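You operate a simulated robot arm through the tools that you are given. There is no shell and no other tool. Be economical: measure what you need, move in short steps, check, and stop when the job is done.

You are at the controls of a simulated two-armed robot. One attempt, no reset.

Task
Take the 60 cream filter from the metal sheet and leave it on the top of the brown turntable. Take the orange clip and put it on the low shelf of the forming bench. Take the grey sponge from the top of the grey table and leave it on top of the round mould. Do these in any order. Set down upright: cream filter.

Only the result counts: the job must be done as asked and must still hold three seconds after the hand-in. Knocking over, shifting, dropping, spilling or breaking anything else fails it. Flat cloth is picked up by pressing the open fingertips on it (5 to 10 N) and closing them slowly along it; thin cloth reads only 2 to 8 mm in the jaws.

Robot
Two 7-joint arms with two-finger parallel grippers on one trunk, on a base that drives. Base frame: it is fixed to the floor where the robot stands at the start and does not move with it; the origin is under the middle of the robot, x ahead of it, y to its left, z up. Units: m, rad, N and s.
The left shoulder is at the start at [0.045, 0.101, 1.11], the right one opposite. Places, roughly: grey sponge [-2.25, -1.5, 0.75]; low shelf of the forming bench [-5.6, 0.8, 0.3]; orange clip [-2, -1.75, 0.75]; round mould (17x17x8 cm) [0.4, -0.3, 0.3]; top of the brown turntable [0.5, -0.3, 1]. Payload 2.4 kg a hand.
The TCP of each hand is the grasp point between the finger pads, 0.024 m short of the fingertips. In the tool frame z runs along the fingers and y along their closing line. The gripper opens to 0.068 m. The fingers are 0.017 m wide and 0.01 m thick; the gripper's body (0.04 by 0.07 m) begins 0.041 m behind the TCP.
Orientation is that of the tool frame in the base frame, as [roll, pitch, yaw] about the fixed x, y, z axes, in that order (R = Rz(yaw) Ry(pitch) Rx(roll)). With the fingers straight down and closing along the base's y, the tool's x points along the base's -x, its y along +y and its z along -z.

Tools
- The arms move only by the tool nudge_tool. It takes "left_steps", "right_steps" or both (then of equal length, played together; a hand with none holds still); each is a list of rows, each an object (a shift or turn left out is 0, a gripper value left out holds the last) with "xyz": the shift along the tool's x, y, z in m, a list of three; "turn": the turn, a rotation vector about the tool's x, y, z in rad, a list of three; "fingers": the gripper command, from -1 (shut) to 1 (fully open), values between in proportion. In form: [{"xyz": [x, y, z], "turn": [ax, ay, az], "fingers": fingers}, ...]. A call has 1 to 10 rows; each row shifts and turns the commanded pose from where the row before left it, along the tool's axes as they then stand. Each row takes 0.2 s and may step no farther than 0.05 m and 0.15 rad from the row before; otherwise, or with a gripper value out of range, the whole call is refused. Where a pose cannot be reached the arm comes as near as it can. A force on the tool above 40 N (or 10 N above the force at the start of the call, whichever is more), or a blocked arm, ends the call early, and 0.2 s more pass. Each finger travels about 0.072 m/s and halts on what it meets, pressing with about 36 N; the grip force reading is that of the motor and also rises with nothing between the fingers. The clock runs only during rows and for 0.2 s after the last one: add rows that do not move to give the fingers time. The reply holds the time, the measured pose of the TCP, the force on the tool along the base axes, the opening and the grip force, in the units named above and with some noise, with the torque about the TCP (base axes, N m) and any sound that the robot's microphone picked up.
- Cameras (640 x 400 px; columns grow to the right, rows downward): "scene" is now at [0.1327, -0.0166, 1.2784]; the picture's right is [-0.18, -0.98, 0.00], its down [-0.49, 0.09, -0.87] and it looks along [0.85, -0.16, -0.50] (base axes); focal length 214 px, centre (320, 200). "left" rides on the left gripper at [0.084, -0.011, -0.075] in its tool frame; the picture's right is [0.13, 0.99, 0.00], its down [-0.60, 0.08, -0.79] and it looks along [-0.79, 0.10, 0.61] (tool axes); focal length 251 px, centre (320, 200). "right" rides on the right gripper at [0.084, 0.011, -0.075] in its tool frame; the picture's right is [-0.13, 0.99, 0.00], its down [-0.60, -0.08, -0.79] and it looks along [-0.79, -0.10, 0.61] (tool axes); focal length 251 px, centre (320, 200). There is no depth. A picture from a camera that has moved, and an enlarged one, comes with that camera's place and axes in the base frame and with its lens.
- capture(camera): a new picture of that camera. The clock stands still meanwhile.
- move_column(by): slides the trunk up (or, below 0, down) by that many m; the arms and the scene camera ride with it, the base frame stays. It gives what a move gives, with no picture.
- drive_base(legs): drives the robot by 1 to 6 legs, each [ahead, left, turn to the left] in m, m and rad, along the robot's own axes; the way and the turn of a leg run together, so that a leg with both is an arc; at most 1.5 m and 3.142 rad a leg. The arms and the cameras ride along, it lands a little off, and it stops where it bumps. It gives what a move gives.
- head_to(pan, tilt): turns the head with the scene camera to pan (to the left, within 1.501 rad either way) and tilt (down, from -0.506 to 1.204), counted from straight ahead of the robot. It gives what a move gives.
- inspect(camera, box): a new picture of the part [left, top, right, bottom] of that camera's present view, enlarged. The clock stands still meanwhile.
- hand_in(): hands the job in; it is judged then, once.

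Go step by step. Nothing tells you exact positions but the pictures and the camera data: compare them with the known pose of the tool, close in by small moves and look again before you grip or let go. The budget is 165 turns and 122 pictures, counting those below and the enlarged ones. Unless the task says otherwise, let go and move clear before handing in, and close with one line.

The tools are called as name(argument=value, ...) on one line, values as JSON. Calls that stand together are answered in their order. nudge_tool: Moves the arms, as the interface text tells. Its arguments: {"type":"object","properties":{"left_steps":{"type":"array","items":{"type":"object","properties":{"xyz":{"type":"array","items":{"type":"number"}},"turn":{"type":"array","items":{"type":"number"}},"fingers":{"type":"number"}}}},"right_steps":{"type":"array","items":{"type":"object","properties":{"xyz":{"type":"array","items":{"type":"number"}},"turn":{"type":"array","items":{"type":"number"}},"fingers":{"type":"number"}}}}},"required":[]} The other tools are called the same way: move_column (by) slides the trunk up or down; drive_base (legs) drives the base; head_to (pan, tilt) turns the head that bears the scene camera; capture (camera) takes a picture; inspect (camera, box) takes an enlarged picture of a part of a camera's view; hand_in () hands the job in.

At the start:

```text
time: 0.0
left_ee_pos: [0.3253, 0.0258, 1.2299]
left_tcp_rot: [-3.141, 0.0, -3.14]
left_ft_force: [0.2, -0.1, 0.2]
left_torque: [0.01, 0.01, 0.0]
left_finger_gap: 0.0677
left_grasp_force: 0.2
right_ee_pos: [0.2881, -0.2424, 1.1872]
right_tcp_rot: [-3.14, -0.001, -3.14]
right_ft_force: [0.5, -0.9, 0.2]
right_torque: [-0.01, 0.0, -0.03]
right_finger_gap: 0.0682
right_grasp_force: 0.1
trunk travel left (down, up): [-0.325, 0.524]
robot x, y, heading: [-0.0, 0.0025, -0.001]
head pan, tilt: [-0.183, 0.524]
```

scene: 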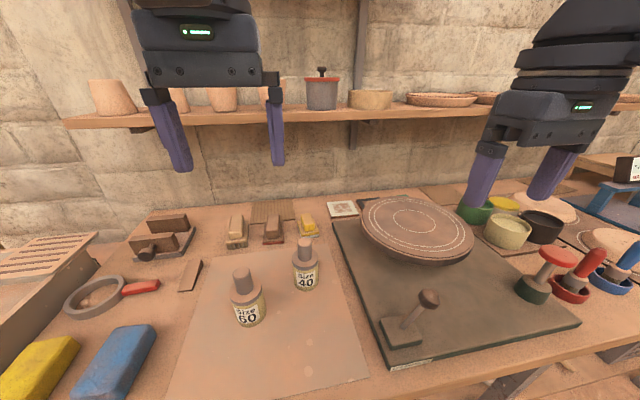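
right: 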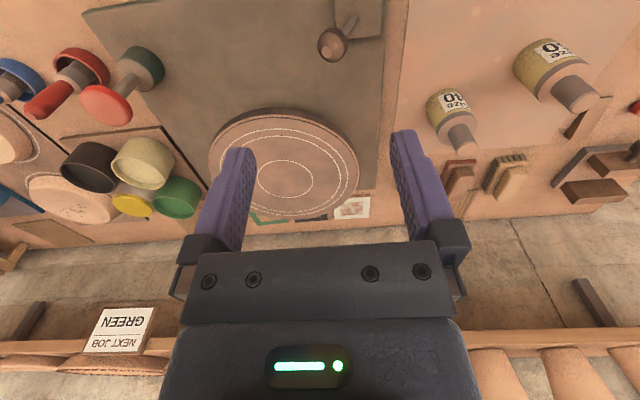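
left: 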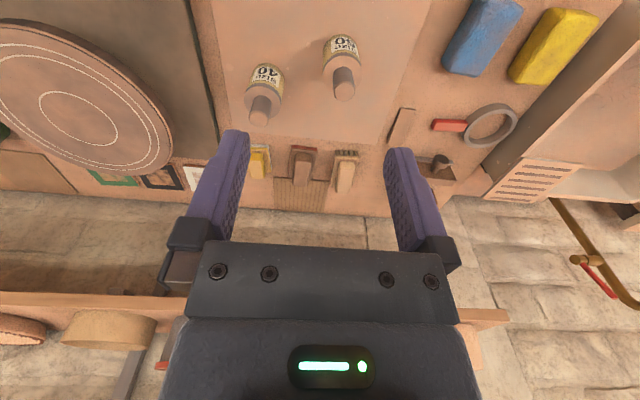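

The bench ahead holds two labelled containers and the turntable. I'll look closer at the containers and then at the area below.

inspect(camera="scene", box=[180, 190, 500, 390])

inspect(camera="left", box=[180, 0, 500, 200])

```text
2.00 times, centred on (340, 290) of scene
camera zoom: at [0.1327, -0.0166, 1.2784], right [-0.18, -0.98, 0.0], down [-0.49, 0.09, -0.87], along [0.85, -0.16, -0.5], focal length 429 px, centre (280, 20)
```

zoom: 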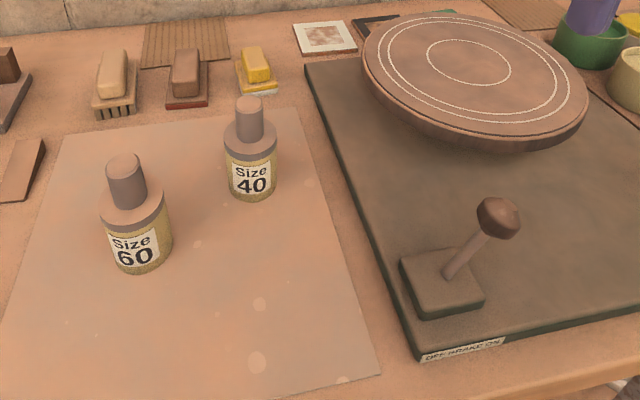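

```text
2.00 times, centred on (340, 100) of left
camera zoom: at [0.2405, 0.0156, 1.3059], right [-0.13, 0.99, 0.0], down [0.6, 0.08, 0.79], along [0.79, 0.1, -0.61], focal length 503 px, centre (280, 400)
```

zoom: 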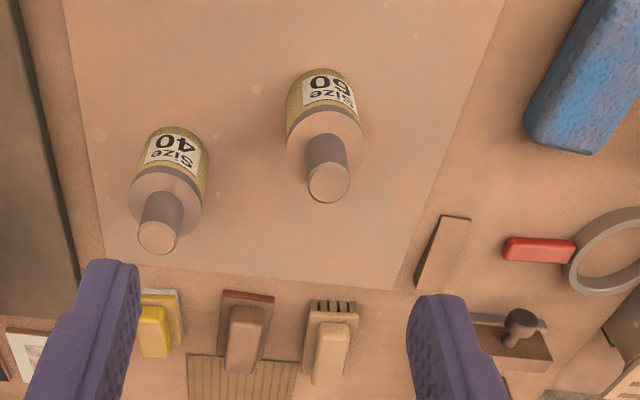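

Both views put the neck top of the Size 60 filter near (0.414, 0.069, 0.986), with the sheet near z = 0.87. I'll move the left hand above it and check its reach.

nudge_tool(left_steps=[{"xyz": [-0.022, 0.011, 0.035], "fingers": 1}, {"xyz": [-0.022, 0.011, 0.035]}, {"xyz": [-0.022, 0.011, 0.035]}, {"xyz": [-0.023, 0.01, 0.035]}, {}])

head_to(pan=0.2, tilt=0.7)

capture(camera="scene")

capture(camera="left")

```text
time: 1.2
left_ee_pos: [0.4104, 0.0679, 1.0891]
left_tcp_rot: [-3.142, 0.0, -3.141]
left_ft_force: [-0.4, 0.5, 0.8]
left_torque: [0.0, 0.01, 0.01]
left_finger_gap: 0.068
left_grasp_force: 0.0
right_ee_pos: [0.2884, -0.2414, 1.1873]
right_tcp_rot: [-3.14, 0.0, -3.14]
right_ft_force: [0.9, 0.1, -0.6]
right_torque: [-0.02, -0.02, -0.01]
right_finger_gap: 0.068
right_grasp_force: 0.1
trunk travel left (down, up): [-0.325, 0.524]
robot x, y, heading: [-0.0018, 0.0005, -0.001]
head pan, tilt: [-0.183, 0.524]
```

```text
time: 2.1
left_ee_pos: [0.411, 0.0678, 1.0901]
left_tcp_rot: [3.141, -0.001, -3.141]
left_ft_force: [0.1, -0.4, -0.9]
left_torque: [0.0, 0.0, -0.02]
left_finger_gap: 0.0683
left_grasp_force: 0.1
right_ee_pos: [0.2886, -0.243, 1.187]
right_tcp_rot: [-3.14, 0.001, -3.139]
right_ft_force: [-0.5, 0.2, -0.3]
right_torque: [0.0, 0.0, 0.03]
right_finger_gap: 0.0681
right_grasp_force: 0.1
trunk travel left (down, up): [-0.325, 0.524]
robot x, y, heading: [-0.0008, 0.0006, 0.002]
head pan, tilt: [0.201, 0.7]
```

```text
116 pictures are left
camera scene: at [0.1271, 0.0168, 1.2629], right [0.2, -0.98, 0.0], down [-0.63, -0.13, -0.77], along [0.75, 0.15, -0.64], focal length 214 px, centre (320, 200)
```

scene: 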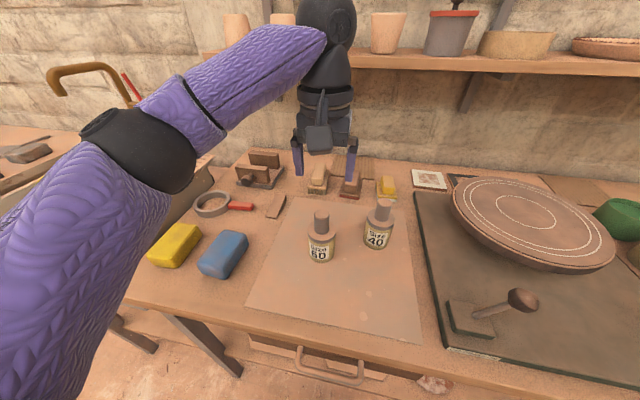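

```text
115 pictures are left
camera left: at [0.3265, 0.0571, 1.166], right [-0.13, 0.99, 0.0], down [0.6, 0.08, 0.79], along [0.79, 0.1, -0.61], focal length 251 px, centre (320, 200)
```

left: 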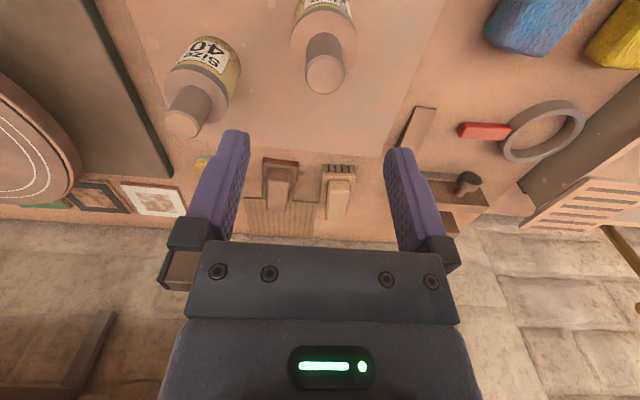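

The hand reaches it and the estimate holds, so I'll lower over the neck and grip.

nudge_tool(left_steps=[{"xyz": [-0.003, 0.003, 0.03]}, {"xyz": [0, 0, 0.03]}, {"xyz": [0, 0, 0.02]}, {}])

capture(camera="scene")

capture(camera="left")

```text
time: 3.1
left_ee_pos: [0.4159, 0.0729, 1.0092]
left_tcp_rot: [-3.141, 0.001, -3.141]
left_ft_force: [-0.9, -0.8, 0.1]
left_torque: [0.01, -0.01, -0.01]
left_finger_gap: 0.0679
left_grasp_force: 0.0
right_ee_pos: [0.2874, -0.2427, 1.1872]
right_tcp_rot: [-3.14, 0.0, -3.14]
right_ft_force: [0.7, -0.8, -0.9]
right_torque: [-0.01, 0.01, -0.03]
right_finger_gap: 0.0682
right_grasp_force: 0.1
trunk travel left (down, up): [-0.325, 0.524]
robot x, y, heading: [-0.0021, 0.0, 0.001]
head pan, tilt: [0.201, 0.7]
```

```text
114 pictures are left
camera scene: at [0.1271, 0.0169, 1.2629], right [0.2, -0.98, 0.0], down [-0.63, -0.13, -0.76], along [0.75, 0.15, -0.64], focal length 214 px, centre (320, 200)
```

scene: 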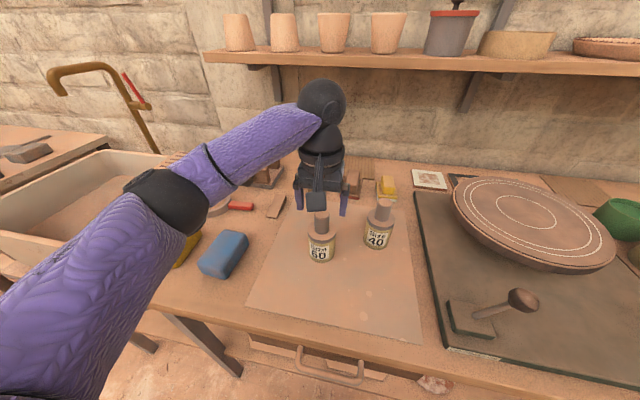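

```text
113 pictures are left
camera left: at [0.3312, 0.0623, 1.0848], right [-0.13, 0.99, 0.0], down [0.6, 0.08, 0.79], along [0.79, 0.1, -0.61], focal length 251 px, centre (320, 200)
```

left: 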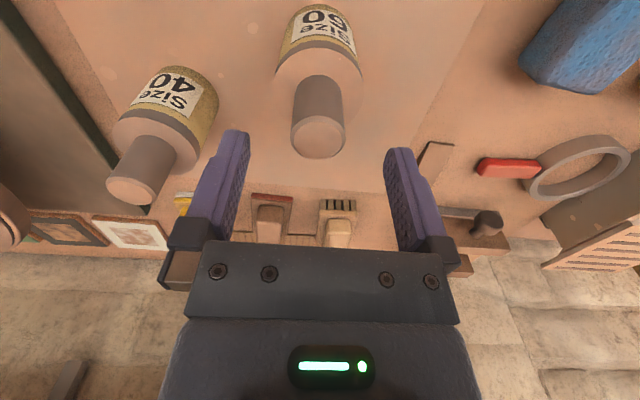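

nudge_tool(left_steps=[{"xyz": [0.003, 0, 0.02]}, {"xyz": [0, 0, 0.02]}, {}, {"fingers": -0.2}, {"fingers": -0.6}, {"fingers": -1}, {}, {}])

capture(camera="left")

```text
time: 4.9
left_ee_pos: [0.4146, 0.0721, 0.9678]
left_tcp_rot: [3.141, 0.0, 3.141]
left_ft_force: [0.2, 1.1, -0.6]
left_torque: [0.0, 0.02, 0.0]
left_finger_gap: 0.0287
left_grasp_force: 35.3
right_ee_pos: [0.2886, -0.2407, 1.1855]
right_tcp_rot: [-3.139, 0.0, 3.141]
right_ft_force: [-1.2, -0.4, 0.3]
right_torque: [-0.02, 0.02, 0.01]
right_finger_gap: 0.0681
right_grasp_force: 0.1
trunk travel left (down, up): [-0.325, 0.524]
robot x, y, heading: [-0.0, -0.0001, 0.004]
head pan, tilt: [0.201, 0.7]
```

```text
112 pictures are left
camera left: at [0.3299, 0.0617, 1.0438], right [-0.13, 0.99, 0.0], down [0.6, 0.08, 0.79], along [0.79, 0.1, -0.61], focal length 251 px, centre (320, 200)
```

left: 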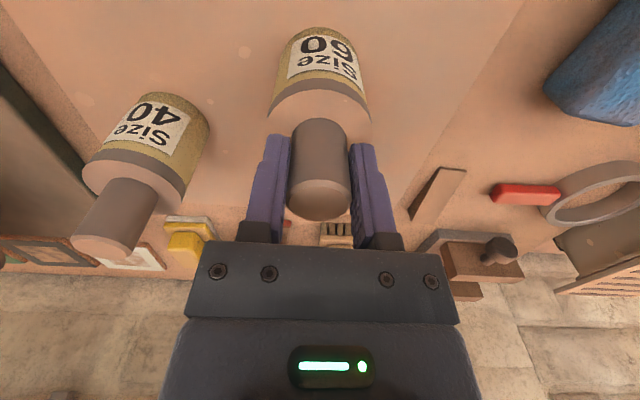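

Gripped at a 29 mm opening. I'll lift and look toward the turntable before moving sideways.

nudge_tool(left_steps=[{"xyz": [0, 0, -0.02]}, {"xyz": [0, 0, -0.04]}, {"xyz": [0, 0, -0.04]}, {"xyz": [0, 0, -0.04]}, {"xyz": [0, 0, -0.03]}, {}])

head_to(pan=-0.6, tilt=0.6)

capture(camera="scene")

```text
time: 6.3
left_ee_pos: [0.4164, 0.0719, 1.1423]
left_tcp_rot: [3.141, -0.002, -3.14]
left_ft_force: [1.0, 0.5, -1.9]
left_torque: [0.0, 0.0, 0.0]
left_finger_gap: 0.029
left_grasp_force: 36.0
right_ee_pos: [0.288, -0.2423, 1.1865]
right_tcp_rot: [-3.138, -0.002, -3.139]
right_ft_force: [0.1, -0.3, -1.0]
right_torque: [-0.05, 0.0, -0.01]
right_finger_gap: 0.0679
right_grasp_force: 0.0
trunk travel left (down, up): [-0.325, 0.524]
robot x, y, heading: [-0.0029, 0.0011, 0.002]
head pan, tilt: [0.201, 0.7]
```

```text
time: 7.4
left_ee_pos: [0.4173, 0.0721, 1.1419]
left_tcp_rot: [3.14, -0.001, 3.141]
left_ft_force: [-0.1, -0.7, -1.2]
left_torque: [0.02, 0.01, 0.03]
left_finger_gap: 0.0289
left_grasp_force: 35.9
right_ee_pos: [0.2882, -0.2418, 1.187]
right_tcp_rot: [-3.139, 0.001, -3.14]
right_ft_force: [0.4, 0.3, -0.2]
right_torque: [-0.02, -0.02, 0.01]
right_finger_gap: 0.068
right_grasp_force: 0.1
trunk travel left (down, up): [-0.325, 0.524]
robot x, y, heading: [0.0065, -0.0007, 0.003]
head pan, tilt: [-0.6, 0.6]
```

```text
111 pictures are left
camera scene: at [0.1168, -0.05, 1.2715], right [-0.56, -0.83, 0.0], down [-0.47, 0.32, -0.82], along [0.68, -0.47, -0.57], focal length 214 px, centre (320, 200)
```

scene: 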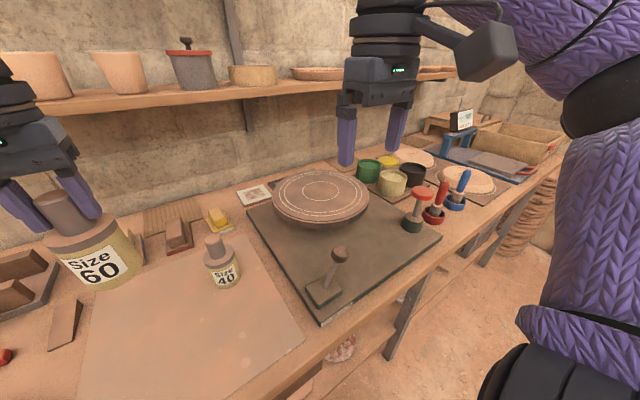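

The way to the right is clear above the bench. I'll drive 0.33 m right with the filter held high.

drive_base(legs=[[0, -0.33, 0]])

head_to(pan=0.0, tilt=0.6)

capture(camera="scene")

capture(camera="left")

```text
time: 9.5
left_ee_pos: [0.4167, -0.2483, 1.1416]
left_tcp_rot: [3.14, 0.0, 3.139]
left_ft_force: [0.7, -1.1, -0.9]
left_torque: [0.04, 0.0, 0.0]
left_finger_gap: 0.0288
left_grasp_force: 36.1
right_ee_pos: [0.2875, -0.5605, 1.1863]
right_tcp_rot: [3.141, 0.0, -3.141]
right_ft_force: [0.0, -1.5, -0.8]
right_torque: [0.06, -0.03, 0.02]
right_finger_gap: 0.0683
right_grasp_force: 0.1
trunk travel left (down, up): [-0.325, 0.524]
robot x, y, heading: [0.0018, -0.3165, -0.002]
head pan, tilt: [-0.6, 0.6]
```

```text
time: 10.5
left_ee_pos: [0.4166, -0.2474, 1.141]
left_tcp_rot: [3.141, 0.001, 3.14]
left_ft_force: [0.0, -0.8, -1.2]
left_torque: [-0.01, 0.01, -0.03]
left_finger_gap: 0.0289
left_grasp_force: 35.4
right_ee_pos: [0.2871, -0.5605, 1.1857]
right_tcp_rot: [-3.141, 0.0, -3.141]
right_ft_force: [-0.2, -0.5, -0.3]
right_torque: [0.01, 0.0, 0.01]
right_finger_gap: 0.068
right_grasp_force: 0.1
trunk travel left (down, up): [-0.325, 0.524]
robot x, y, heading: [0.0009, -0.3163, -0.003]
head pan, tilt: [0.0, 0.6]
```

```text
110 pictures are left
camera scene: at [0.132, -0.3189, 1.2715], right [0.0, -1.0, 0.0], down [-0.57, 0.0, -0.82], along [0.82, 0.0, -0.57], focal length 214 px, centre (320, 200)
```

scene: 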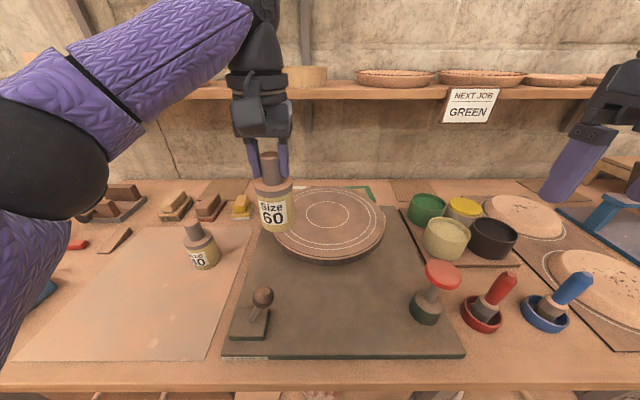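

```text
109 pictures are left
camera left: at [0.3316, -0.2584, 1.2179], right [-0.13, 0.99, 0.0], down [0.6, 0.08, 0.79], along [0.79, 0.1, -0.61], focal length 251 px, centre (320, 200)
```

left: 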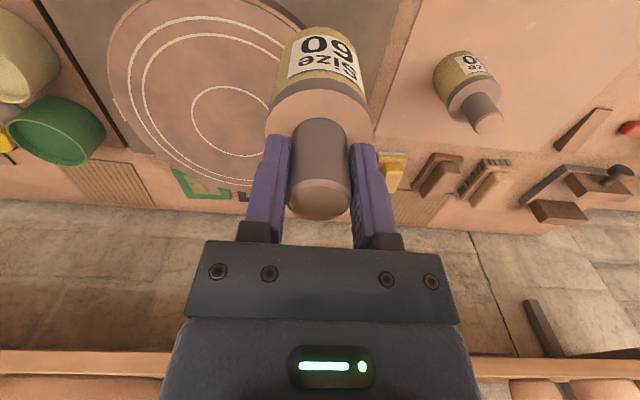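

Two views agree the turntable centre is near (0.529, -0.336), with its top at z ≈ 0.952. I'll move over it.

nudge_tool(left_steps=[{"xyz": [-0.025, -0.022, 0]}, {"xyz": [-0.025, -0.022, 0]}, {"xyz": [-0.025, -0.022, 0]}, {"xyz": [-0.025, -0.021, 0]}, {"xyz": [0, 0, 0.03]}, {"xyz": [0, 0, 0.03]}, {}])

capture(camera="scene")

capture(camera="left")

```text
time: 12.0
left_ee_pos: [0.4477, -0.3024, 1.0666]
left_tcp_rot: [-3.138, 0.015, 3.14]
left_ft_force: [-2.5, 1.5, 20.8]
left_torque: [0.5, 0.54, -0.03]
left_finger_gap: 0.0289
left_grasp_force: 36.1
left hand out of reach, approached as far as the arm can: row 2, 3, 4
right_ee_pos: [0.2854, -0.5597, 1.1881]
right_tcp_rot: [-3.141, 0.001, 3.141]
right_ft_force: [0.3, 0.1, -0.6]
right_torque: [0.02, -0.03, 0.01]
right_finger_gap: 0.0679
right_grasp_force: 0.0
trunk travel left (down, up): [-0.325, 0.524]
robot x, y, heading: [-0.0037, -0.3188, -0.0]
head pan, tilt: [0.0, 0.6]
stopped in row 7 (left hand): the force on the tool passed its limit at 56 N (the readings are from after the stop); the commanded pose is now the measured one
```

```text
108 pictures are left
camera scene: at [0.1299, -0.3189, 1.272], right [0.0, -1.0, 0.0], down [-0.56, 0.0, -0.83], along [0.83, 0.0, -0.56], focal length 214 px, centre (320, 200)
```

scene: 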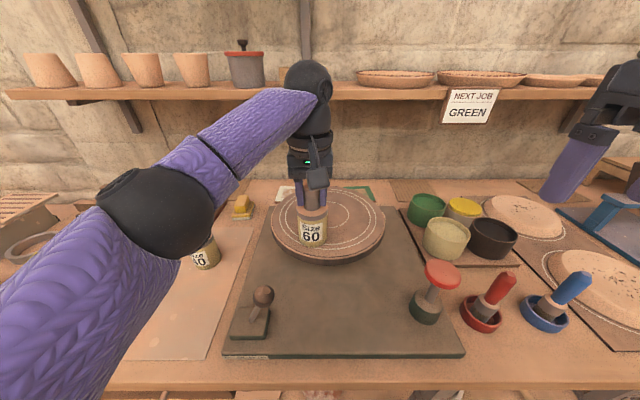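

```text
107 pictures are left
camera left: at [0.3617, -0.3149, 1.1419], right [-0.13, 0.99, -0.01], down [0.59, 0.08, 0.8], along [0.8, 0.1, -0.6], focal length 251 px, centre (320, 200)
```

left: 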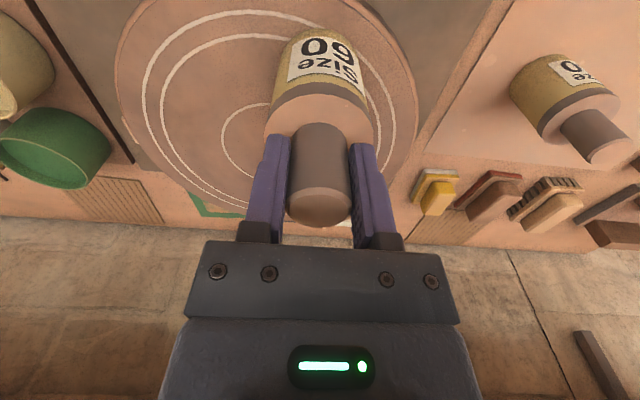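

The filter touched the turntable near its front edge, because the arm ran out of reach. I'll lift with the trunk for more reach, then look down at the base clearance.

move_column(by=0.12)

head_to(pan=0.0, tilt=1.2)

capture(camera="scene")

```text
time: 13.5
left_ee_pos: [0.4491, -0.3042, 1.1847]
left_tcp_rot: [-3.137, 0.011, 3.14]
left_ft_force: [1.0, 1.2, -1.0]
left_torque: [-0.01, 0.02, -0.03]
left_finger_gap: 0.0289
left_grasp_force: 36.1
right_ee_pos: [0.2881, -0.5604, 1.3069]
right_tcp_rot: [-3.139, 0.001, -3.141]
right_ft_force: [-0.6, -0.1, -0.2]
right_torque: [0.0, 0.0, -0.02]
right_finger_gap: 0.068
right_grasp_force: 0.0
trunk travel left (down, up): [-0.445, 0.404]
robot x, y, heading: [0.0001, -0.3162, -0.002]
head pan, tilt: [0.0, 0.6]
```

```text
time: 14.5
left_ee_pos: [0.449, -0.3037, 1.1857]
left_tcp_rot: [-3.138, 0.01, 3.141]
left_ft_force: [-1.1, -0.2, -1.4]
left_torque: [0.03, 0.02, -0.03]
left_finger_gap: 0.0288
left_grasp_force: 35.6
right_ee_pos: [0.2874, -0.5607, 1.3074]
right_tcp_rot: [3.141, 0.0, 3.142]
right_ft_force: [0.1, 0.8, 0.4]
right_torque: [0.01, 0.01, -0.04]
right_finger_gap: 0.068
right_grasp_force: 0.0
trunk travel left (down, up): [-0.445, 0.404]
robot x, y, heading: [-0.0011, -0.3192, -0.003]
head pan, tilt: [0.0, 1.201]
```

```text
106 pictures are left
camera scene: at [0.0817, -0.3188, 1.3479], right [0.0, -1.0, 0.0], down [-0.93, 0.0, -0.36], along [0.36, 0.0, -0.93], focal length 214 px, centre (320, 200)
```

scene: 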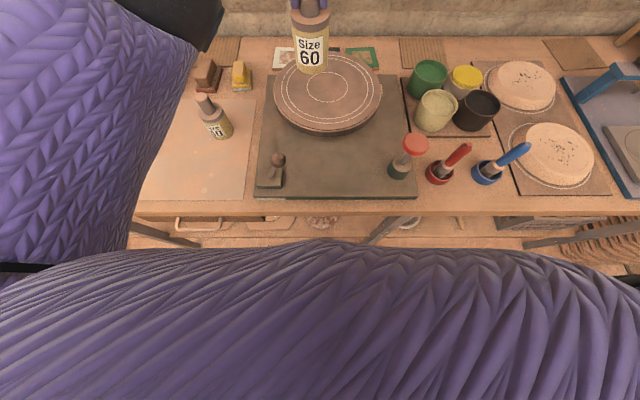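

nudge_tool(left_steps=[{"xyz": [-0.02, -0.011, 0.01]}, {"xyz": [-0.02, -0.011, 0.01]}, {"xyz": [-0.02, -0.01, 0.01]}, {}])

```text
time: 15.5
left_ee_pos: [0.4577, -0.3176, 1.1465]
left_tcp_rot: [-3.139, 0.011, 3.141]
left_ft_force: [0.4, 0.1, -0.8]
left_torque: [0.0, -0.03, 0.02]
left_finger_gap: 0.0291
left_grasp_force: 35.8
left hand out of reach, approached as far as the arm can: row 1, 2, 3
right_ee_pos: [0.2883, -0.5601, 1.3064]
right_tcp_rot: [3.141, 0.0, 3.141]
right_ft_force: [1.0, -0.4, 0.6]
right_torque: [-0.05, -0.01, 0.0]
right_finger_gap: 0.068
right_grasp_force: 0.0
trunk travel left (down, up): [-0.445, 0.404]
robot x, y, heading: [0.001, -0.3202, -0.007]
head pan, tilt: [0.0, 1.201]
```

drive_base(legs=[[0.05, -0.03, 0]])

head_to(pan=0.0, tilt=0.7)

capture(camera="scene")

capture(camera="left")

```text
time: 16.5
left_ee_pos: [0.5116, -0.3475, 1.1463]
left_tcp_rot: [-3.138, 0.011, 3.14]
left_ft_force: [-0.8, -0.5, -1.0]
left_torque: [0.0, 0.01, 0.0]
left_finger_gap: 0.0287
left_grasp_force: 35.4
right_ee_pos: [0.3396, -0.5921, 1.3075]
right_tcp_rot: [-3.14, -0.002, 3.141]
right_ft_force: [-0.6, -0.6, -1.0]
right_torque: [0.01, 0.01, -0.03]
right_finger_gap: 0.0679
right_grasp_force: 0.0
trunk travel left (down, up): [-0.445, 0.404]
robot x, y, heading: [0.0506, -0.3486, 0.002]
head pan, tilt: [0.0, 1.201]
```

```text
time: 17.4
left_ee_pos: [0.51, -0.3463, 1.1465]
left_tcp_rot: [-3.139, 0.01, 3.141]
left_ft_force: [0.1, 0.6, -1.1]
left_torque: [-0.03, 0.02, -0.01]
left_finger_gap: 0.029
left_grasp_force: 35.9
right_ee_pos: [0.3399, -0.5906, 1.3065]
right_tcp_rot: [-3.14, 0.0, -3.141]
right_ft_force: [1.0, 0.6, -0.7]
right_torque: [-0.02, -0.01, 0.01]
right_finger_gap: 0.0683
right_grasp_force: 0.1
trunk travel left (down, up): [-0.445, 0.404]
robot x, y, heading: [0.05, -0.3492, 0.003]
head pan, tilt: [0.0, 0.7]
```

```text
105 pictures are left
camera scene: at [0.162, -0.3488, 1.3837], right [0.0, -1.0, 0.0], down [-0.65, 0.0, -0.76], along [0.76, 0.0, -0.65], focal length 214 px, centre (320, 200)
```

scene: 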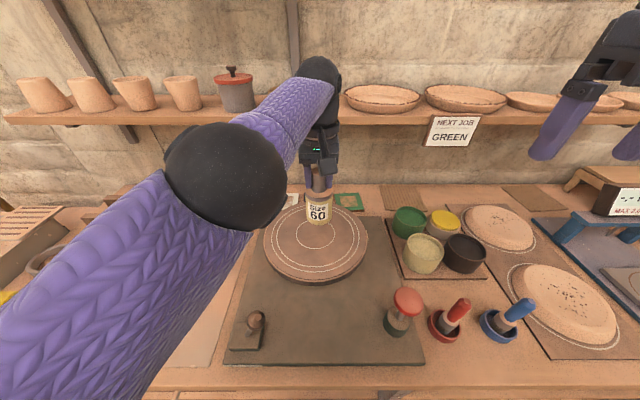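

```text
104 pictures are left
camera left: at [0.424, -0.3575, 1.222], right [-0.13, 0.99, -0.01], down [0.6, 0.08, 0.8], along [0.79, 0.1, -0.6], focal length 251 px, centre (320, 200)
```

left: 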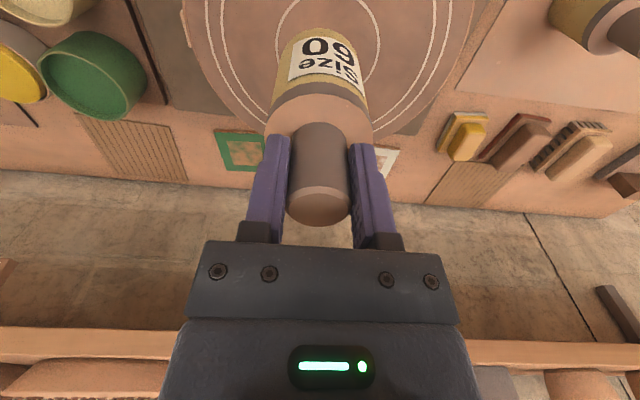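

The hand is now over the turntable's centre. I'll lower gently until contact.

nudge_tool(left_steps=[{"xyz": [0.006, 0.002, 0.03]}, {"xyz": [0, 0, 0.025]}, {"xyz": [0, 0, 0.008]}, {}])

nudge_tool(left_steps=[{"xyz": [0, 0, 0.004]}, {"xyz": [0, 0, 0.004]}, {}])

capture(camera="scene")

```text
time: 18.4
left_ee_pos: [0.5152, -0.3492, 1.0833]
left_tcp_rot: [-3.139, 0.011, 3.139]
left_ft_force: [-0.2, 0.4, -1.3]
left_torque: [0.0, 0.01, 0.0]
left_finger_gap: 0.0287
left_grasp_force: 36.2
left hand out of reach, approached as far as the arm can: row 1
right_ee_pos: [0.3396, -0.5907, 1.3069]
right_tcp_rot: [-3.14, -0.001, 3.14]
right_ft_force: [0.2, 0.0, -0.6]
right_torque: [0.0, 0.01, 0.03]
right_finger_gap: 0.0681
right_grasp_force: 0.1
trunk travel left (down, up): [-0.445, 0.404]
robot x, y, heading: [0.052, -0.3503, -0.005]
head pan, tilt: [0.0, 0.7]
```

```text
time: 19.2
left_ee_pos: [0.5173, -0.3497, 1.0773]
left_tcp_rot: [-3.139, 0.011, 3.14]
left_ft_force: [-0.2, 0.8, 1.0]
left_torque: [-0.02, -0.02, 0.02]
left_finger_gap: 0.0287
left_grasp_force: 36.3
left hand out of reach, approached as far as the arm can: row 1
right_ee_pos: [0.3395, -0.5906, 1.3065]
right_tcp_rot: [-3.138, 0.001, 3.142]
right_ft_force: [-0.3, 0.9, -0.1]
right_torque: [-0.01, 0.0, 0.0]
right_finger_gap: 0.0679
right_grasp_force: 0.0
trunk travel left (down, up): [-0.445, 0.404]
robot x, y, heading: [0.0512, -0.3504, -0.0]
head pan, tilt: [0.0, 0.7]
```

```text
103 pictures are left
camera scene: at [0.1621, -0.3489, 1.3838], right [0.0, -1.0, 0.0], down [-0.64, 0.0, -0.76], along [0.76, 0.0, -0.64], focal length 214 px, centre (320, 200)
```

scene: 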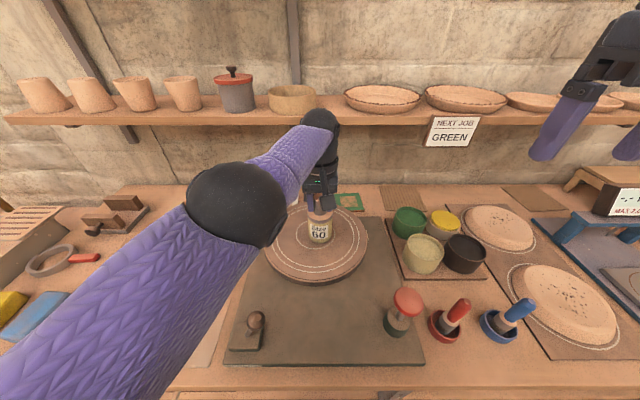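

nudge_tool(left_steps=[{"xyz": [0.003, 0, 0.003]}, {}, {"xyz": [0, 0, 0.003]}, {}])

nudge_tool(left_steps=[{"xyz": [0, 0, 0.002]}, {}])

```text
time: 20.2
left_ee_pos: [0.5172, -0.3503, 1.0729]
left_tcp_rot: [-3.14, 0.01, 3.139]
left_ft_force: [0.0, 0.9, -0.5]
left_torque: [0.04, -0.02, -0.05]
left_finger_gap: 0.0285
left_grasp_force: 34.9
right_ee_pos: [0.3392, -0.5913, 1.3065]
right_tcp_rot: [-3.139, 0.0, -3.141]
right_ft_force: [-0.4, -0.4, 0.3]
right_torque: [-0.01, -0.01, -0.02]
right_finger_gap: 0.0682
right_grasp_force: 0.1
trunk travel left (down, up): [-0.445, 0.404]
robot x, y, heading: [0.0491, -0.3484, 0.002]
head pan, tilt: [0.0, 0.7]
```

```text
time: 20.8
left_ee_pos: [0.5155, -0.3489, 1.0694]
left_tcp_rot: [-3.136, 0.008, 3.139]
left_ft_force: [0.7, -0.7, -0.8]
left_torque: [-0.01, 0.0, 0.01]
left_finger_gap: 0.0287
left_grasp_force: 36.3
right_ee_pos: [0.3397, -0.5917, 1.3065]
right_tcp_rot: [-3.14, 0.0, -3.14]
right_ft_force: [0.8, 0.8, -0.4]
right_torque: [0.0, 0.0, -0.03]
right_finger_gap: 0.0681
right_grasp_force: 0.1
trunk travel left (down, up): [-0.445, 0.404]
robot x, y, heading: [0.0513, -0.3493, -0.004]
head pan, tilt: [0.0, 0.7]
```

nudge_tool(left_steps=[{"xyz": [0, 0, 0.002]}, {}])

nudge_tool(left_steps=[{"xyz": [0, 0, 0.002]}, {}])

```text
time: 21.4
left_ee_pos: [0.5147, -0.351, 1.0674]
left_tcp_rot: [-3.137, 0.013, 3.14]
left_ft_force: [1.7, 1.5, 13.6]
left_torque: [0.43, -0.14, -0.02]
left_finger_gap: 0.0283
left_grasp_force: 36.1
right_ee_pos: [0.3381, -0.5899, 1.3078]
right_tcp_rot: [-3.141, 0.001, -3.141]
right_ft_force: [-0.2, 1.1, -0.3]
right_torque: [0.01, 0.02, 0.0]
right_finger_gap: 0.0678
right_grasp_force: 0.0
trunk travel left (down, up): [-0.445, 0.404]
robot x, y, heading: [0.0517, -0.3468, -0.004]
head pan, tilt: [0.0, 0.7]
```

```text
time: 22.0
left_ee_pos: [0.5156, -0.3502, 1.0666]
left_tcp_rot: [-3.139, 0.016, 3.141]
left_ft_force: [7.9, 3.3, 39.1]
left_torque: [0.64, -0.39, -0.02]
left_finger_gap: 0.0286
left_grasp_force: 36.4
right_ee_pos: [0.3373, -0.5905, 1.3076]
right_tcp_rot: [-3.141, 0.002, -3.141]
right_ft_force: [0.2, 0.3, -0.1]
right_torque: [0.02, 0.0, 0.0]
right_finger_gap: 0.068
right_grasp_force: 0.1
trunk travel left (down, up): [-0.445, 0.404]
robot x, y, heading: [0.0515, -0.3485, -0.003]
head pan, tilt: [0.0, 0.7]
```

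It is firmly on the surface. I'll ease off the pressure, open the fingers and rise clear.

nudge_tool(left_steps=[{"xyz": [0, 0, -0.0025]}, {"fingers": -0.2}, {"fingers": 0.4}, {"fingers": 1}, {}, {}])

nudge_tool(left_steps=[{"xyz": [0, 0, -0.01]}, {"xyz": [0, 0, -0.03]}, {"xyz": [0, 0, -0.04]}, {"xyz": [0, 0, -0.04]}, {"xyz": [0.03, 0, -0.03]}, {}])

capture(camera="scene")

```text
time: 23.4
left_ee_pos: [0.5151, -0.3515, 1.0673]
left_tcp_rot: [-3.138, 0.008, 3.14]
left_ft_force: [-0.8, -0.4, -0.5]
left_torque: [-0.01, 0.03, 0.01]
left_finger_gap: 0.0677
left_grasp_force: 0.1
right_ee_pos: [0.3401, -0.5916, 1.3063]
right_tcp_rot: [-3.14, 0.0, -3.141]
right_ft_force: [0.0, -0.5, 0.0]
right_torque: [-0.01, -0.02, 0.02]
right_finger_gap: 0.0679
right_grasp_force: 0.1
trunk travel left (down, up): [-0.445, 0.404]
robot x, y, heading: [0.0553, -0.3507, -0.004]
head pan, tilt: [0.0, 0.7]
```

```text
time: 24.8
left_ee_pos: [0.4871, -0.3491, 1.219]
left_tcp_rot: [-3.137, 0.008, 3.139]
left_ft_force: [-0.9, -0.4, 0.1]
left_torque: [-0.01, 0.01, 0.0]
left_finger_gap: 0.0678
left_grasp_force: 0.0
left hand out of reach, approached as far as the arm can: row 4, 5
right_ee_pos: [0.339, -0.5909, 1.3057]
right_tcp_rot: [-3.139, -0.002, 3.141]
right_ft_force: [-0.2, 0.3, 0.6]
right_torque: [0.0, 0.04, -0.02]
right_finger_gap: 0.0678
right_grasp_force: 0.0
trunk travel left (down, up): [-0.445, 0.404]
robot x, y, heading: [0.0492, -0.3467, -0.0]
head pan, tilt: [0.0, 0.7]
```

```text
102 pictures are left
camera scene: at [0.1621, -0.3489, 1.3838], right [0.0, -1.0, 0.0], down [-0.64, 0.0, -0.76], along [0.76, 0.0, -0.64], focal length 214 px, centre (320, 200)
```

scene: 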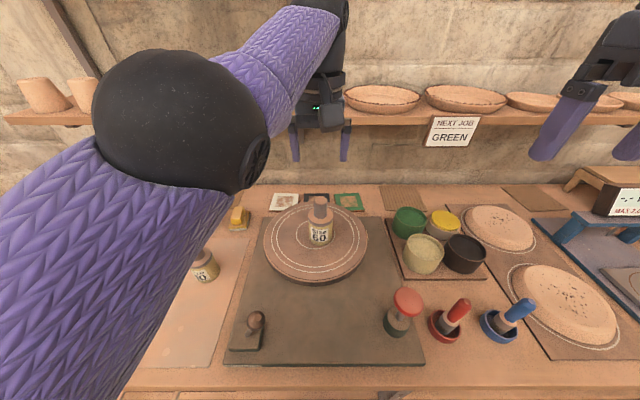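

The filter stands on the turntable. I'll back away and look beneath the bench for the round mould.

drive_base(legs=[[-0.9, 0.0, 0]])

head_to(pan=0.0, tilt=0.75)

capture(camera="scene")

```text
time: 29.6
left_ee_pos: [-0.4231, -0.3465, 1.221]
left_tcp_rot: [-3.138, 0.011, -3.128]
left_ft_force: [0.3, -0.5, -0.2]
left_torque: [0.02, 0.0, -0.02]
left_finger_gap: 0.0681
left_grasp_force: 0.0
right_ee_pos: [-0.567, -0.592, 1.3049]
right_tcp_rot: [-3.14, 0.0, -3.128]
right_ft_force: [-0.9, -1.5, 0.1]
right_torque: [0.01, -0.02, -0.04]
right_finger_gap: 0.0678
right_grasp_force: 0.0
trunk travel left (down, up): [-0.445, 0.404]
robot x, y, heading: [-0.8581, -0.3526, 0.014]
head pan, tilt: [0.0, 0.7]
```

```text
time: 30.2
left_ee_pos: [-0.423, -0.3479, 1.2213]
left_tcp_rot: [-3.137, 0.009, -3.127]
left_ft_force: [0.3, 0.4, -0.1]
left_torque: [0.01, 0.0, -0.01]
left_finger_gap: 0.0679
left_grasp_force: 0.1
right_ee_pos: [-0.5692, -0.5919, 1.307]
right_tcp_rot: [-3.14, 0.0, -3.128]
right_ft_force: [0.9, -0.2, -0.3]
right_torque: [0.0, 0.04, -0.03]
right_finger_gap: 0.0679
right_grasp_force: 0.0
trunk travel left (down, up): [-0.445, 0.404]
robot x, y, heading: [-0.8584, -0.3546, 0.01]
head pan, tilt: [0.0, 0.75]
```

```text
101 pictures are left
camera scene: at [-0.7505, -0.3524, 1.3796], right [0.01, -1.0, 0.0], down [-0.68, -0.01, -0.73], along [0.73, 0.01, -0.68], focal length 214 px, centre (320, 200)
```

scene: 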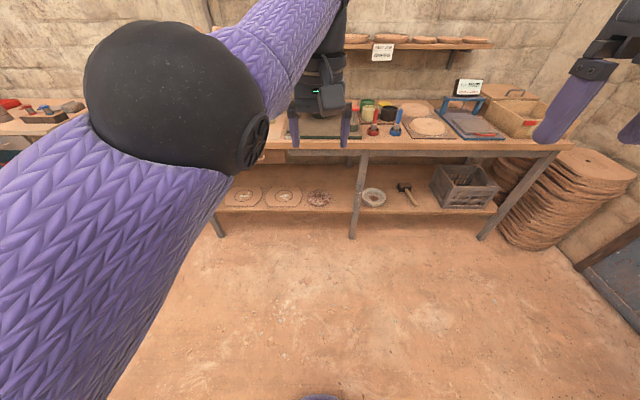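

inspect(camera="scene", box=[200, 130, 440, 280])

```text
2.67 times, centred on (320, 205) of scene
camera zoom: at [-0.7505, -0.3524, 1.3796], right [0.01, -1.0, 0.0], down [-0.68, -0.01, -0.73], along [0.73, 0.01, -0.68], focal length 572 px, centre (320, 187)
```

zoom: 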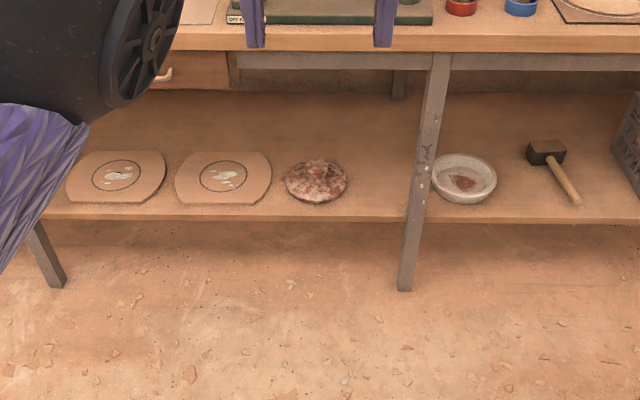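

The mottled dome on the low shelf at about (0.44, -0.33) is 17 cm wide, so it matches the mould. Now I'll turn toward the grey table.

drive_base(legs=[[0, 0, -2.45]])

head_to(pan=0.0, tilt=0.4)

capture(camera="scene")

```text
time: 36.3
left_ee_pos: [-1.1823, -0.6492, 1.22]
left_tcp_rot: [-3.138, 0.01, 0.741]
left_ft_force: [-0.1, -0.2, -0.5]
left_torque: [0.01, 0.01, 0.03]
left_finger_gap: 0.0681
left_grasp_force: 0.1
right_ee_pos: [-1.2351, -0.3699, 1.3065]
right_tcp_rot: [-3.141, -0.001, 0.742]
right_ft_force: [-0.1, 0.3, -0.5]
right_torque: [0.02, 0.01, 0.02]
right_finger_gap: 0.0681
right_grasp_force: 0.0
trunk travel left (down, up): [-0.445, 0.404]
robot x, y, heading: [-0.86, -0.3526, -2.403]
head pan, tilt: [0.0, 0.75]
```

```text
time: 37.1
left_ee_pos: [-1.1815, -0.6477, 1.219]
left_tcp_rot: [-3.139, 0.009, 0.74]
left_ft_force: [-0.2, -0.2, -0.1]
left_torque: [0.01, 0.01, -0.02]
left_finger_gap: 0.068
left_grasp_force: 0.1
right_ee_pos: [-1.2346, -0.3701, 1.3066]
right_tcp_rot: [-3.139, 0.0, 0.744]
right_ft_force: [-0.6, -0.2, -0.2]
right_torque: [-0.01, -0.03, 0.02]
right_finger_gap: 0.0681
right_grasp_force: 0.0
trunk travel left (down, up): [-0.445, 0.404]
robot x, y, heading: [-0.8634, -0.3527, -2.397]
head pan, tilt: [0.0, 0.4]
```

```text
99 pictures are left
camera scene: at [-0.9469, -0.4335, 1.4106], right [-0.67, 0.74, 0.0], down [0.29, 0.26, -0.92], along [-0.68, -0.62, -0.39], focal length 214 px, centre (320, 200)
```

scene: 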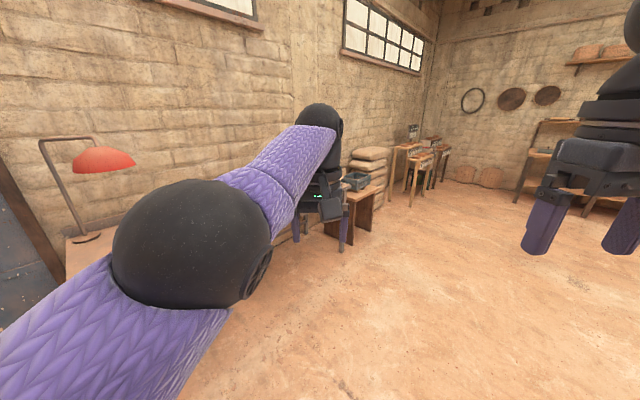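

The left arm blocks the view, so I'll pull it in and lower it.

nudge_tool(left_steps=[{"xyz": [0.035, 0, 0.035]}, {"xyz": [0.035, 0, 0.035]}, {"xyz": [0.035, 0, 0.035]}, {"xyz": [0.035, 0, 0.035]}, {"xyz": [0.035, 0, 0.035]}, {"xyz": [0.0, 0.04, 0.03]}, {"xyz": [0, 0.04, 0.03]}, {"xyz": [0, 0.04, 0]}])

capture(camera="scene")

```text
time: 38.9
left_ee_pos: [-1.1835, -0.6722, 1.053]
left_tcp_rot: [-3.136, 0.015, 0.746]
left_ft_force: [0.3, 0.2, -0.6]
left_torque: [-0.02, 0.02, -0.01]
left_finger_gap: 0.0676
left_grasp_force: 0.1
left hand out of reach, approached as far as the arm can: row 1, 2, 3, 4, 5, 6, 7
right_ee_pos: [-1.2345, -0.3693, 1.307]
right_tcp_rot: [-3.141, -0.001, 0.742]
right_ft_force: [-0.3, 0.6, 0.1]
right_torque: [-0.02, -0.04, 0.02]
right_finger_gap: 0.0679
right_grasp_force: 0.0
trunk travel left (down, up): [-0.445, 0.404]
robot x, y, heading: [-0.8598, -0.3511, -2.401]
head pan, tilt: [0.0, 0.4]
```

```text
98 pictures are left
camera scene: at [-0.9463, -0.4333, 1.4107], right [-0.67, 0.74, 0.0], down [0.29, 0.26, -0.92], along [-0.68, -0.62, -0.39], focal length 214 px, centre (320, 200)
```

scene: 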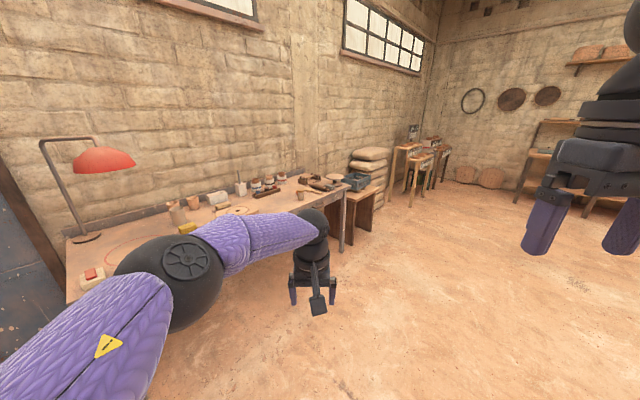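

drive_base(legs=[[0, 0, 0.83], [0.45, -1.2, 0]])

head_to(pan=0.0, tilt=0.6)

capture(camera="scene")

```text
time: 47.4
left_ee_pos: [-2.0152, -1.2463, 1.0527]
left_tcp_rot: [-3.137, 0.011, 1.55]
left_ft_force: [0.3, 0.2, -0.3]
left_torque: [-0.01, 0.03, 0.01]
left_finger_gap: 0.0681
left_grasp_force: 0.2
right_ee_pos: [-2.2705, -1.0766, 1.3071]
right_tcp_rot: [-3.14, 0.001, 1.551]
right_ft_force: [-0.1, 0.7, -0.7]
right_torque: [0.0, -0.01, 0.0]
right_finger_gap: 0.068
right_grasp_force: 0.1
trunk travel left (down, up): [-0.445, 0.404]
robot x, y, heading: [-2.0211, -0.7945, -1.591]
head pan, tilt: [0.0, 0.4]
```

```text
time: 48.1
left_ee_pos: [-2.0151, -1.246, 1.0518]
left_tcp_rot: [-3.139, 0.011, 1.55]
left_ft_force: [-0.5, -0.2, 0.2]
left_torque: [-0.04, -0.02, 0.02]
left_finger_gap: 0.068
left_grasp_force: 0.0
right_ee_pos: [-2.2693, -1.0746, 1.3066]
right_tcp_rot: [-3.14, 0.0, 1.549]
right_ft_force: [-1.4, -0.1, 0.3]
right_torque: [0.03, -0.01, 0.0]
right_finger_gap: 0.0682
right_grasp_force: 0.1
trunk travel left (down, up): [-0.445, 0.404]
robot x, y, heading: [-2.0234, -0.7864, -1.595]
head pan, tilt: [0.0, 0.6]
```

```text
97 pictures are left
camera scene: at [-2.0243, -0.9072, 1.3925], right [-1.0, 0.02, 0.0], down [0.01, 0.56, -0.83], along [-0.02, -0.83, -0.56], focal length 214 px, centre (320, 200)
```

scene: 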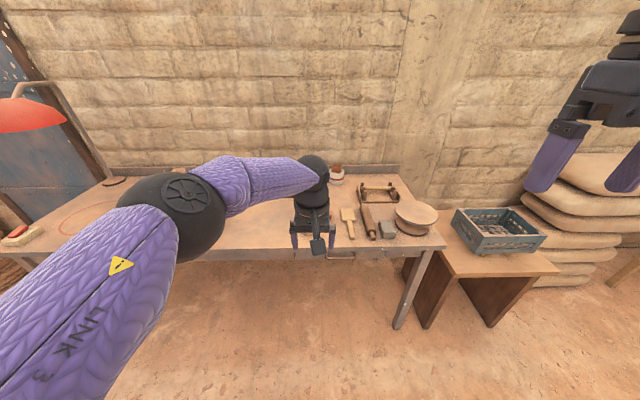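

nudge_tool(left_steps=[{"xyz": [0.03, 0.03, 0]}, {"xyz": [0.03, 0.03, 0]}, {"xyz": [0.03, 0.03, 0]}, {"xyz": [0.03, 0.03, 0]}, {"xyz": [0.03, 0.03, 0]}, {"xyz": [0.03, 0.03, 0]}])

inspect(camera="scene", box=[220, 140, 460, 290])

```text
time: 49.5
left_ee_pos: [-1.8352, -1.071, 1.052]
left_tcp_rot: [-3.137, 0.013, 1.552]
left_ft_force: [0.4, -0.4, -0.9]
left_torque: [0.01, -0.01, 0.03]
left_finger_gap: 0.0681
left_grasp_force: 0.0
right_ee_pos: [-2.2681, -1.075, 1.3081]
right_tcp_rot: [-3.14, 0.0, 1.552]
right_ft_force: [-0.3, 0.2, -0.2]
right_torque: [-0.02, -0.01, -0.04]
right_finger_gap: 0.068
right_grasp_force: 0.0
trunk travel left (down, up): [-0.445, 0.404]
robot x, y, heading: [-2.0213, -0.7903, -1.594]
head pan, tilt: [0.0, 0.6]
```

```text
2.67 times, centred on (340, 215) of scene
camera zoom: at [-2.0237, -0.9064, 1.3925], right [-1.0, 0.02, 0.0], down [0.01, 0.56, -0.83], along [-0.02, -0.83, -0.56], focal length 572 px, centre (267, 160)
```

zoom: 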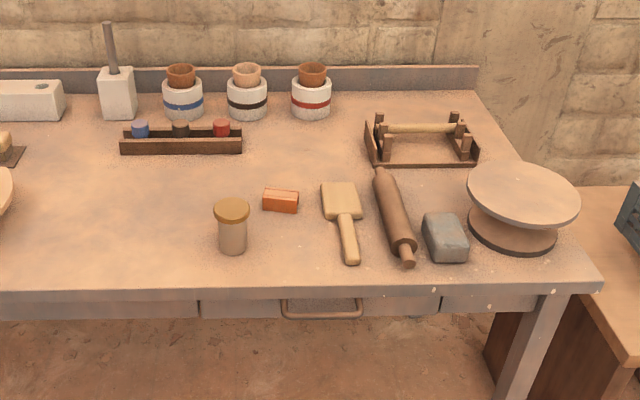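

The orange clip is near (-2.07, -1.72) and the grey sponge near (-2.33, -1.61), with the table edge at y ≈ -1.51. I'll raise the left hand, lower the trunk and drive to the table.

nudge_tool(left_steps=[{"xyz": [0, 0, -0.05]}, {"xyz": [0, 0, -0.05]}, {"xyz": [0, 0, -0.05]}, {"xyz": [0, 0, -0.05]}, {}])

move_column(by=-0.3)

drive_base(legs=[[0.44, -0.18, 0.02]])

capture(camera="scene")

capture(camera="right")

capture(camera="left")

```text
time: 50.7
left_ee_pos: [-1.8302, -1.0651, 1.2534]
left_tcp_rot: [-3.138, 0.009, 1.549]
left_ft_force: [-0.3, 0.2, 0.0]
left_torque: [-0.01, -0.01, 0.0]
left_finger_gap: 0.068
left_grasp_force: 0.0
right_ee_pos: [-2.2684, -1.0764, 1.307]
right_tcp_rot: [-3.141, 0.0, 1.549]
right_ft_force: [-0.4, 0.1, 0.1]
right_torque: [-0.01, -0.01, 0.01]
right_finger_gap: 0.068
right_grasp_force: 0.1
trunk travel left (down, up): [-0.445, 0.404]
robot x, y, heading: [-2.0237, -0.7945, -1.595]
head pan, tilt: [0.0, 0.6]
```

```text
time: 53.7
left_ee_pos: [-1.8318, -1.0678, 0.9496]
left_tcp_rot: [-3.137, 0.009, 1.551]
left_ft_force: [0.7, 0.3, -0.2]
left_torque: [-0.02, -0.03, -0.04]
left_finger_gap: 0.0681
left_grasp_force: 0.1
right_ee_pos: [-2.269, -1.0926, 0.9936]
right_tcp_rot: [-3.141, -0.053, 1.55]
right_ft_force: [-1.0, 0.4, 0.3]
right_torque: [0.01, -0.01, -0.01]
right_finger_gap: 0.0678
right_grasp_force: 0.0
trunk travel left (down, up): [-0.145, 0.704]
robot x, y, heading: [-2.0261, -0.7941, -1.594]
head pan, tilt: [0.0, 0.6]
```

```text
time: 56.6
left_ee_pos: [-2.0171, -1.5134, 0.9504]
left_tcp_rot: [-3.138, 0.008, 1.564]
left_ft_force: [0.8, 0.3, -0.8]
left_torque: [0.02, 0.0, 0.01]
left_finger_gap: 0.0683
left_grasp_force: 0.2
right_ee_pos: [-2.4557, -1.5451, 0.9927]
right_tcp_rot: [-3.141, -0.055, 1.562]
right_ft_force: [-1.1, 0.0, 0.4]
right_torque: [0.03, 0.03, 0.03]
right_finger_gap: 0.0679
right_grasp_force: 0.1
trunk travel left (down, up): [-0.145, 0.704]
robot x, y, heading: [-2.2077, -1.2429, -1.575]
head pan, tilt: [0.0, 0.6]
```

```text
95 pictures are left
camera scene: at [-2.2123, -1.4184, 1.0882], right [-1.0, 0.01, 0.0], down [0.0, 0.57, -0.82], along [-0.01, -0.82, -0.57], focal length 214 px, centre (320, 200)
```

scene: 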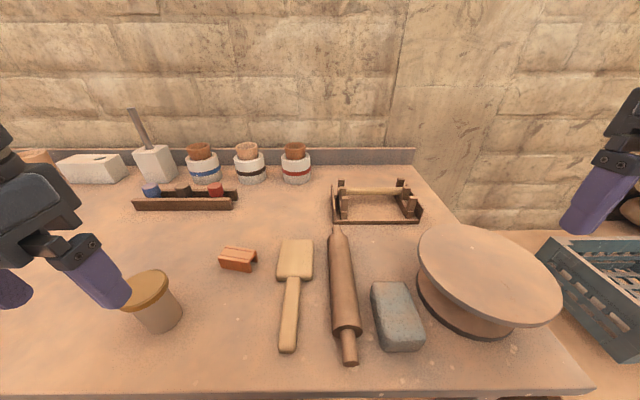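

```text
94 pictures are left
camera right: at [-2.4429, -1.4651, 1.0728], right [0.99, -0.14, -0.01], down [-0.08, -0.65, 0.76], along [-0.11, -0.75, -0.65], focal length 251 px, centre (320, 200)
```

right: 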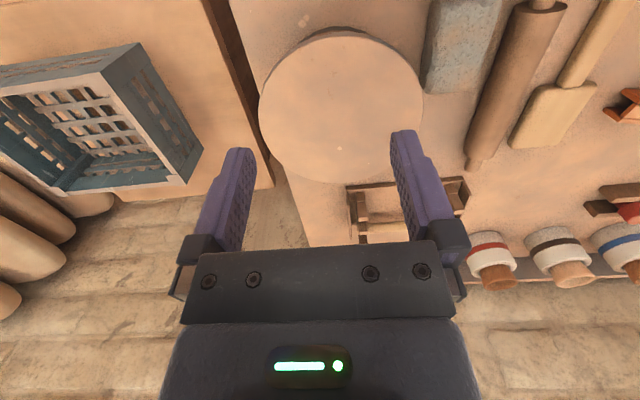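

```text
93 pictures are left
camera left: at [-2.0281, -1.4288, 1.0249], right [0.99, 0.12, 0.0], down [0.08, -0.6, 0.8], along [0.09, -0.79, -0.6], focal length 251 px, centre (320, 200)
```

left: 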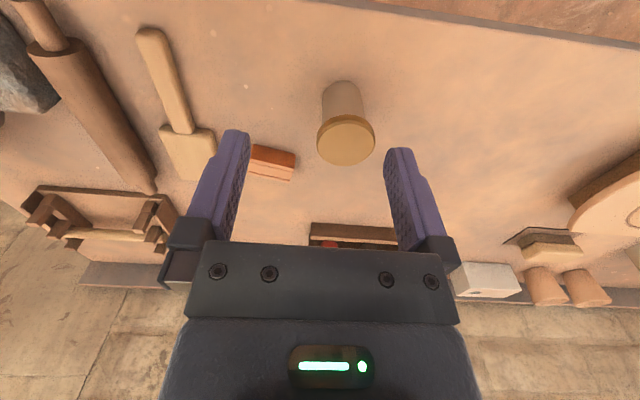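

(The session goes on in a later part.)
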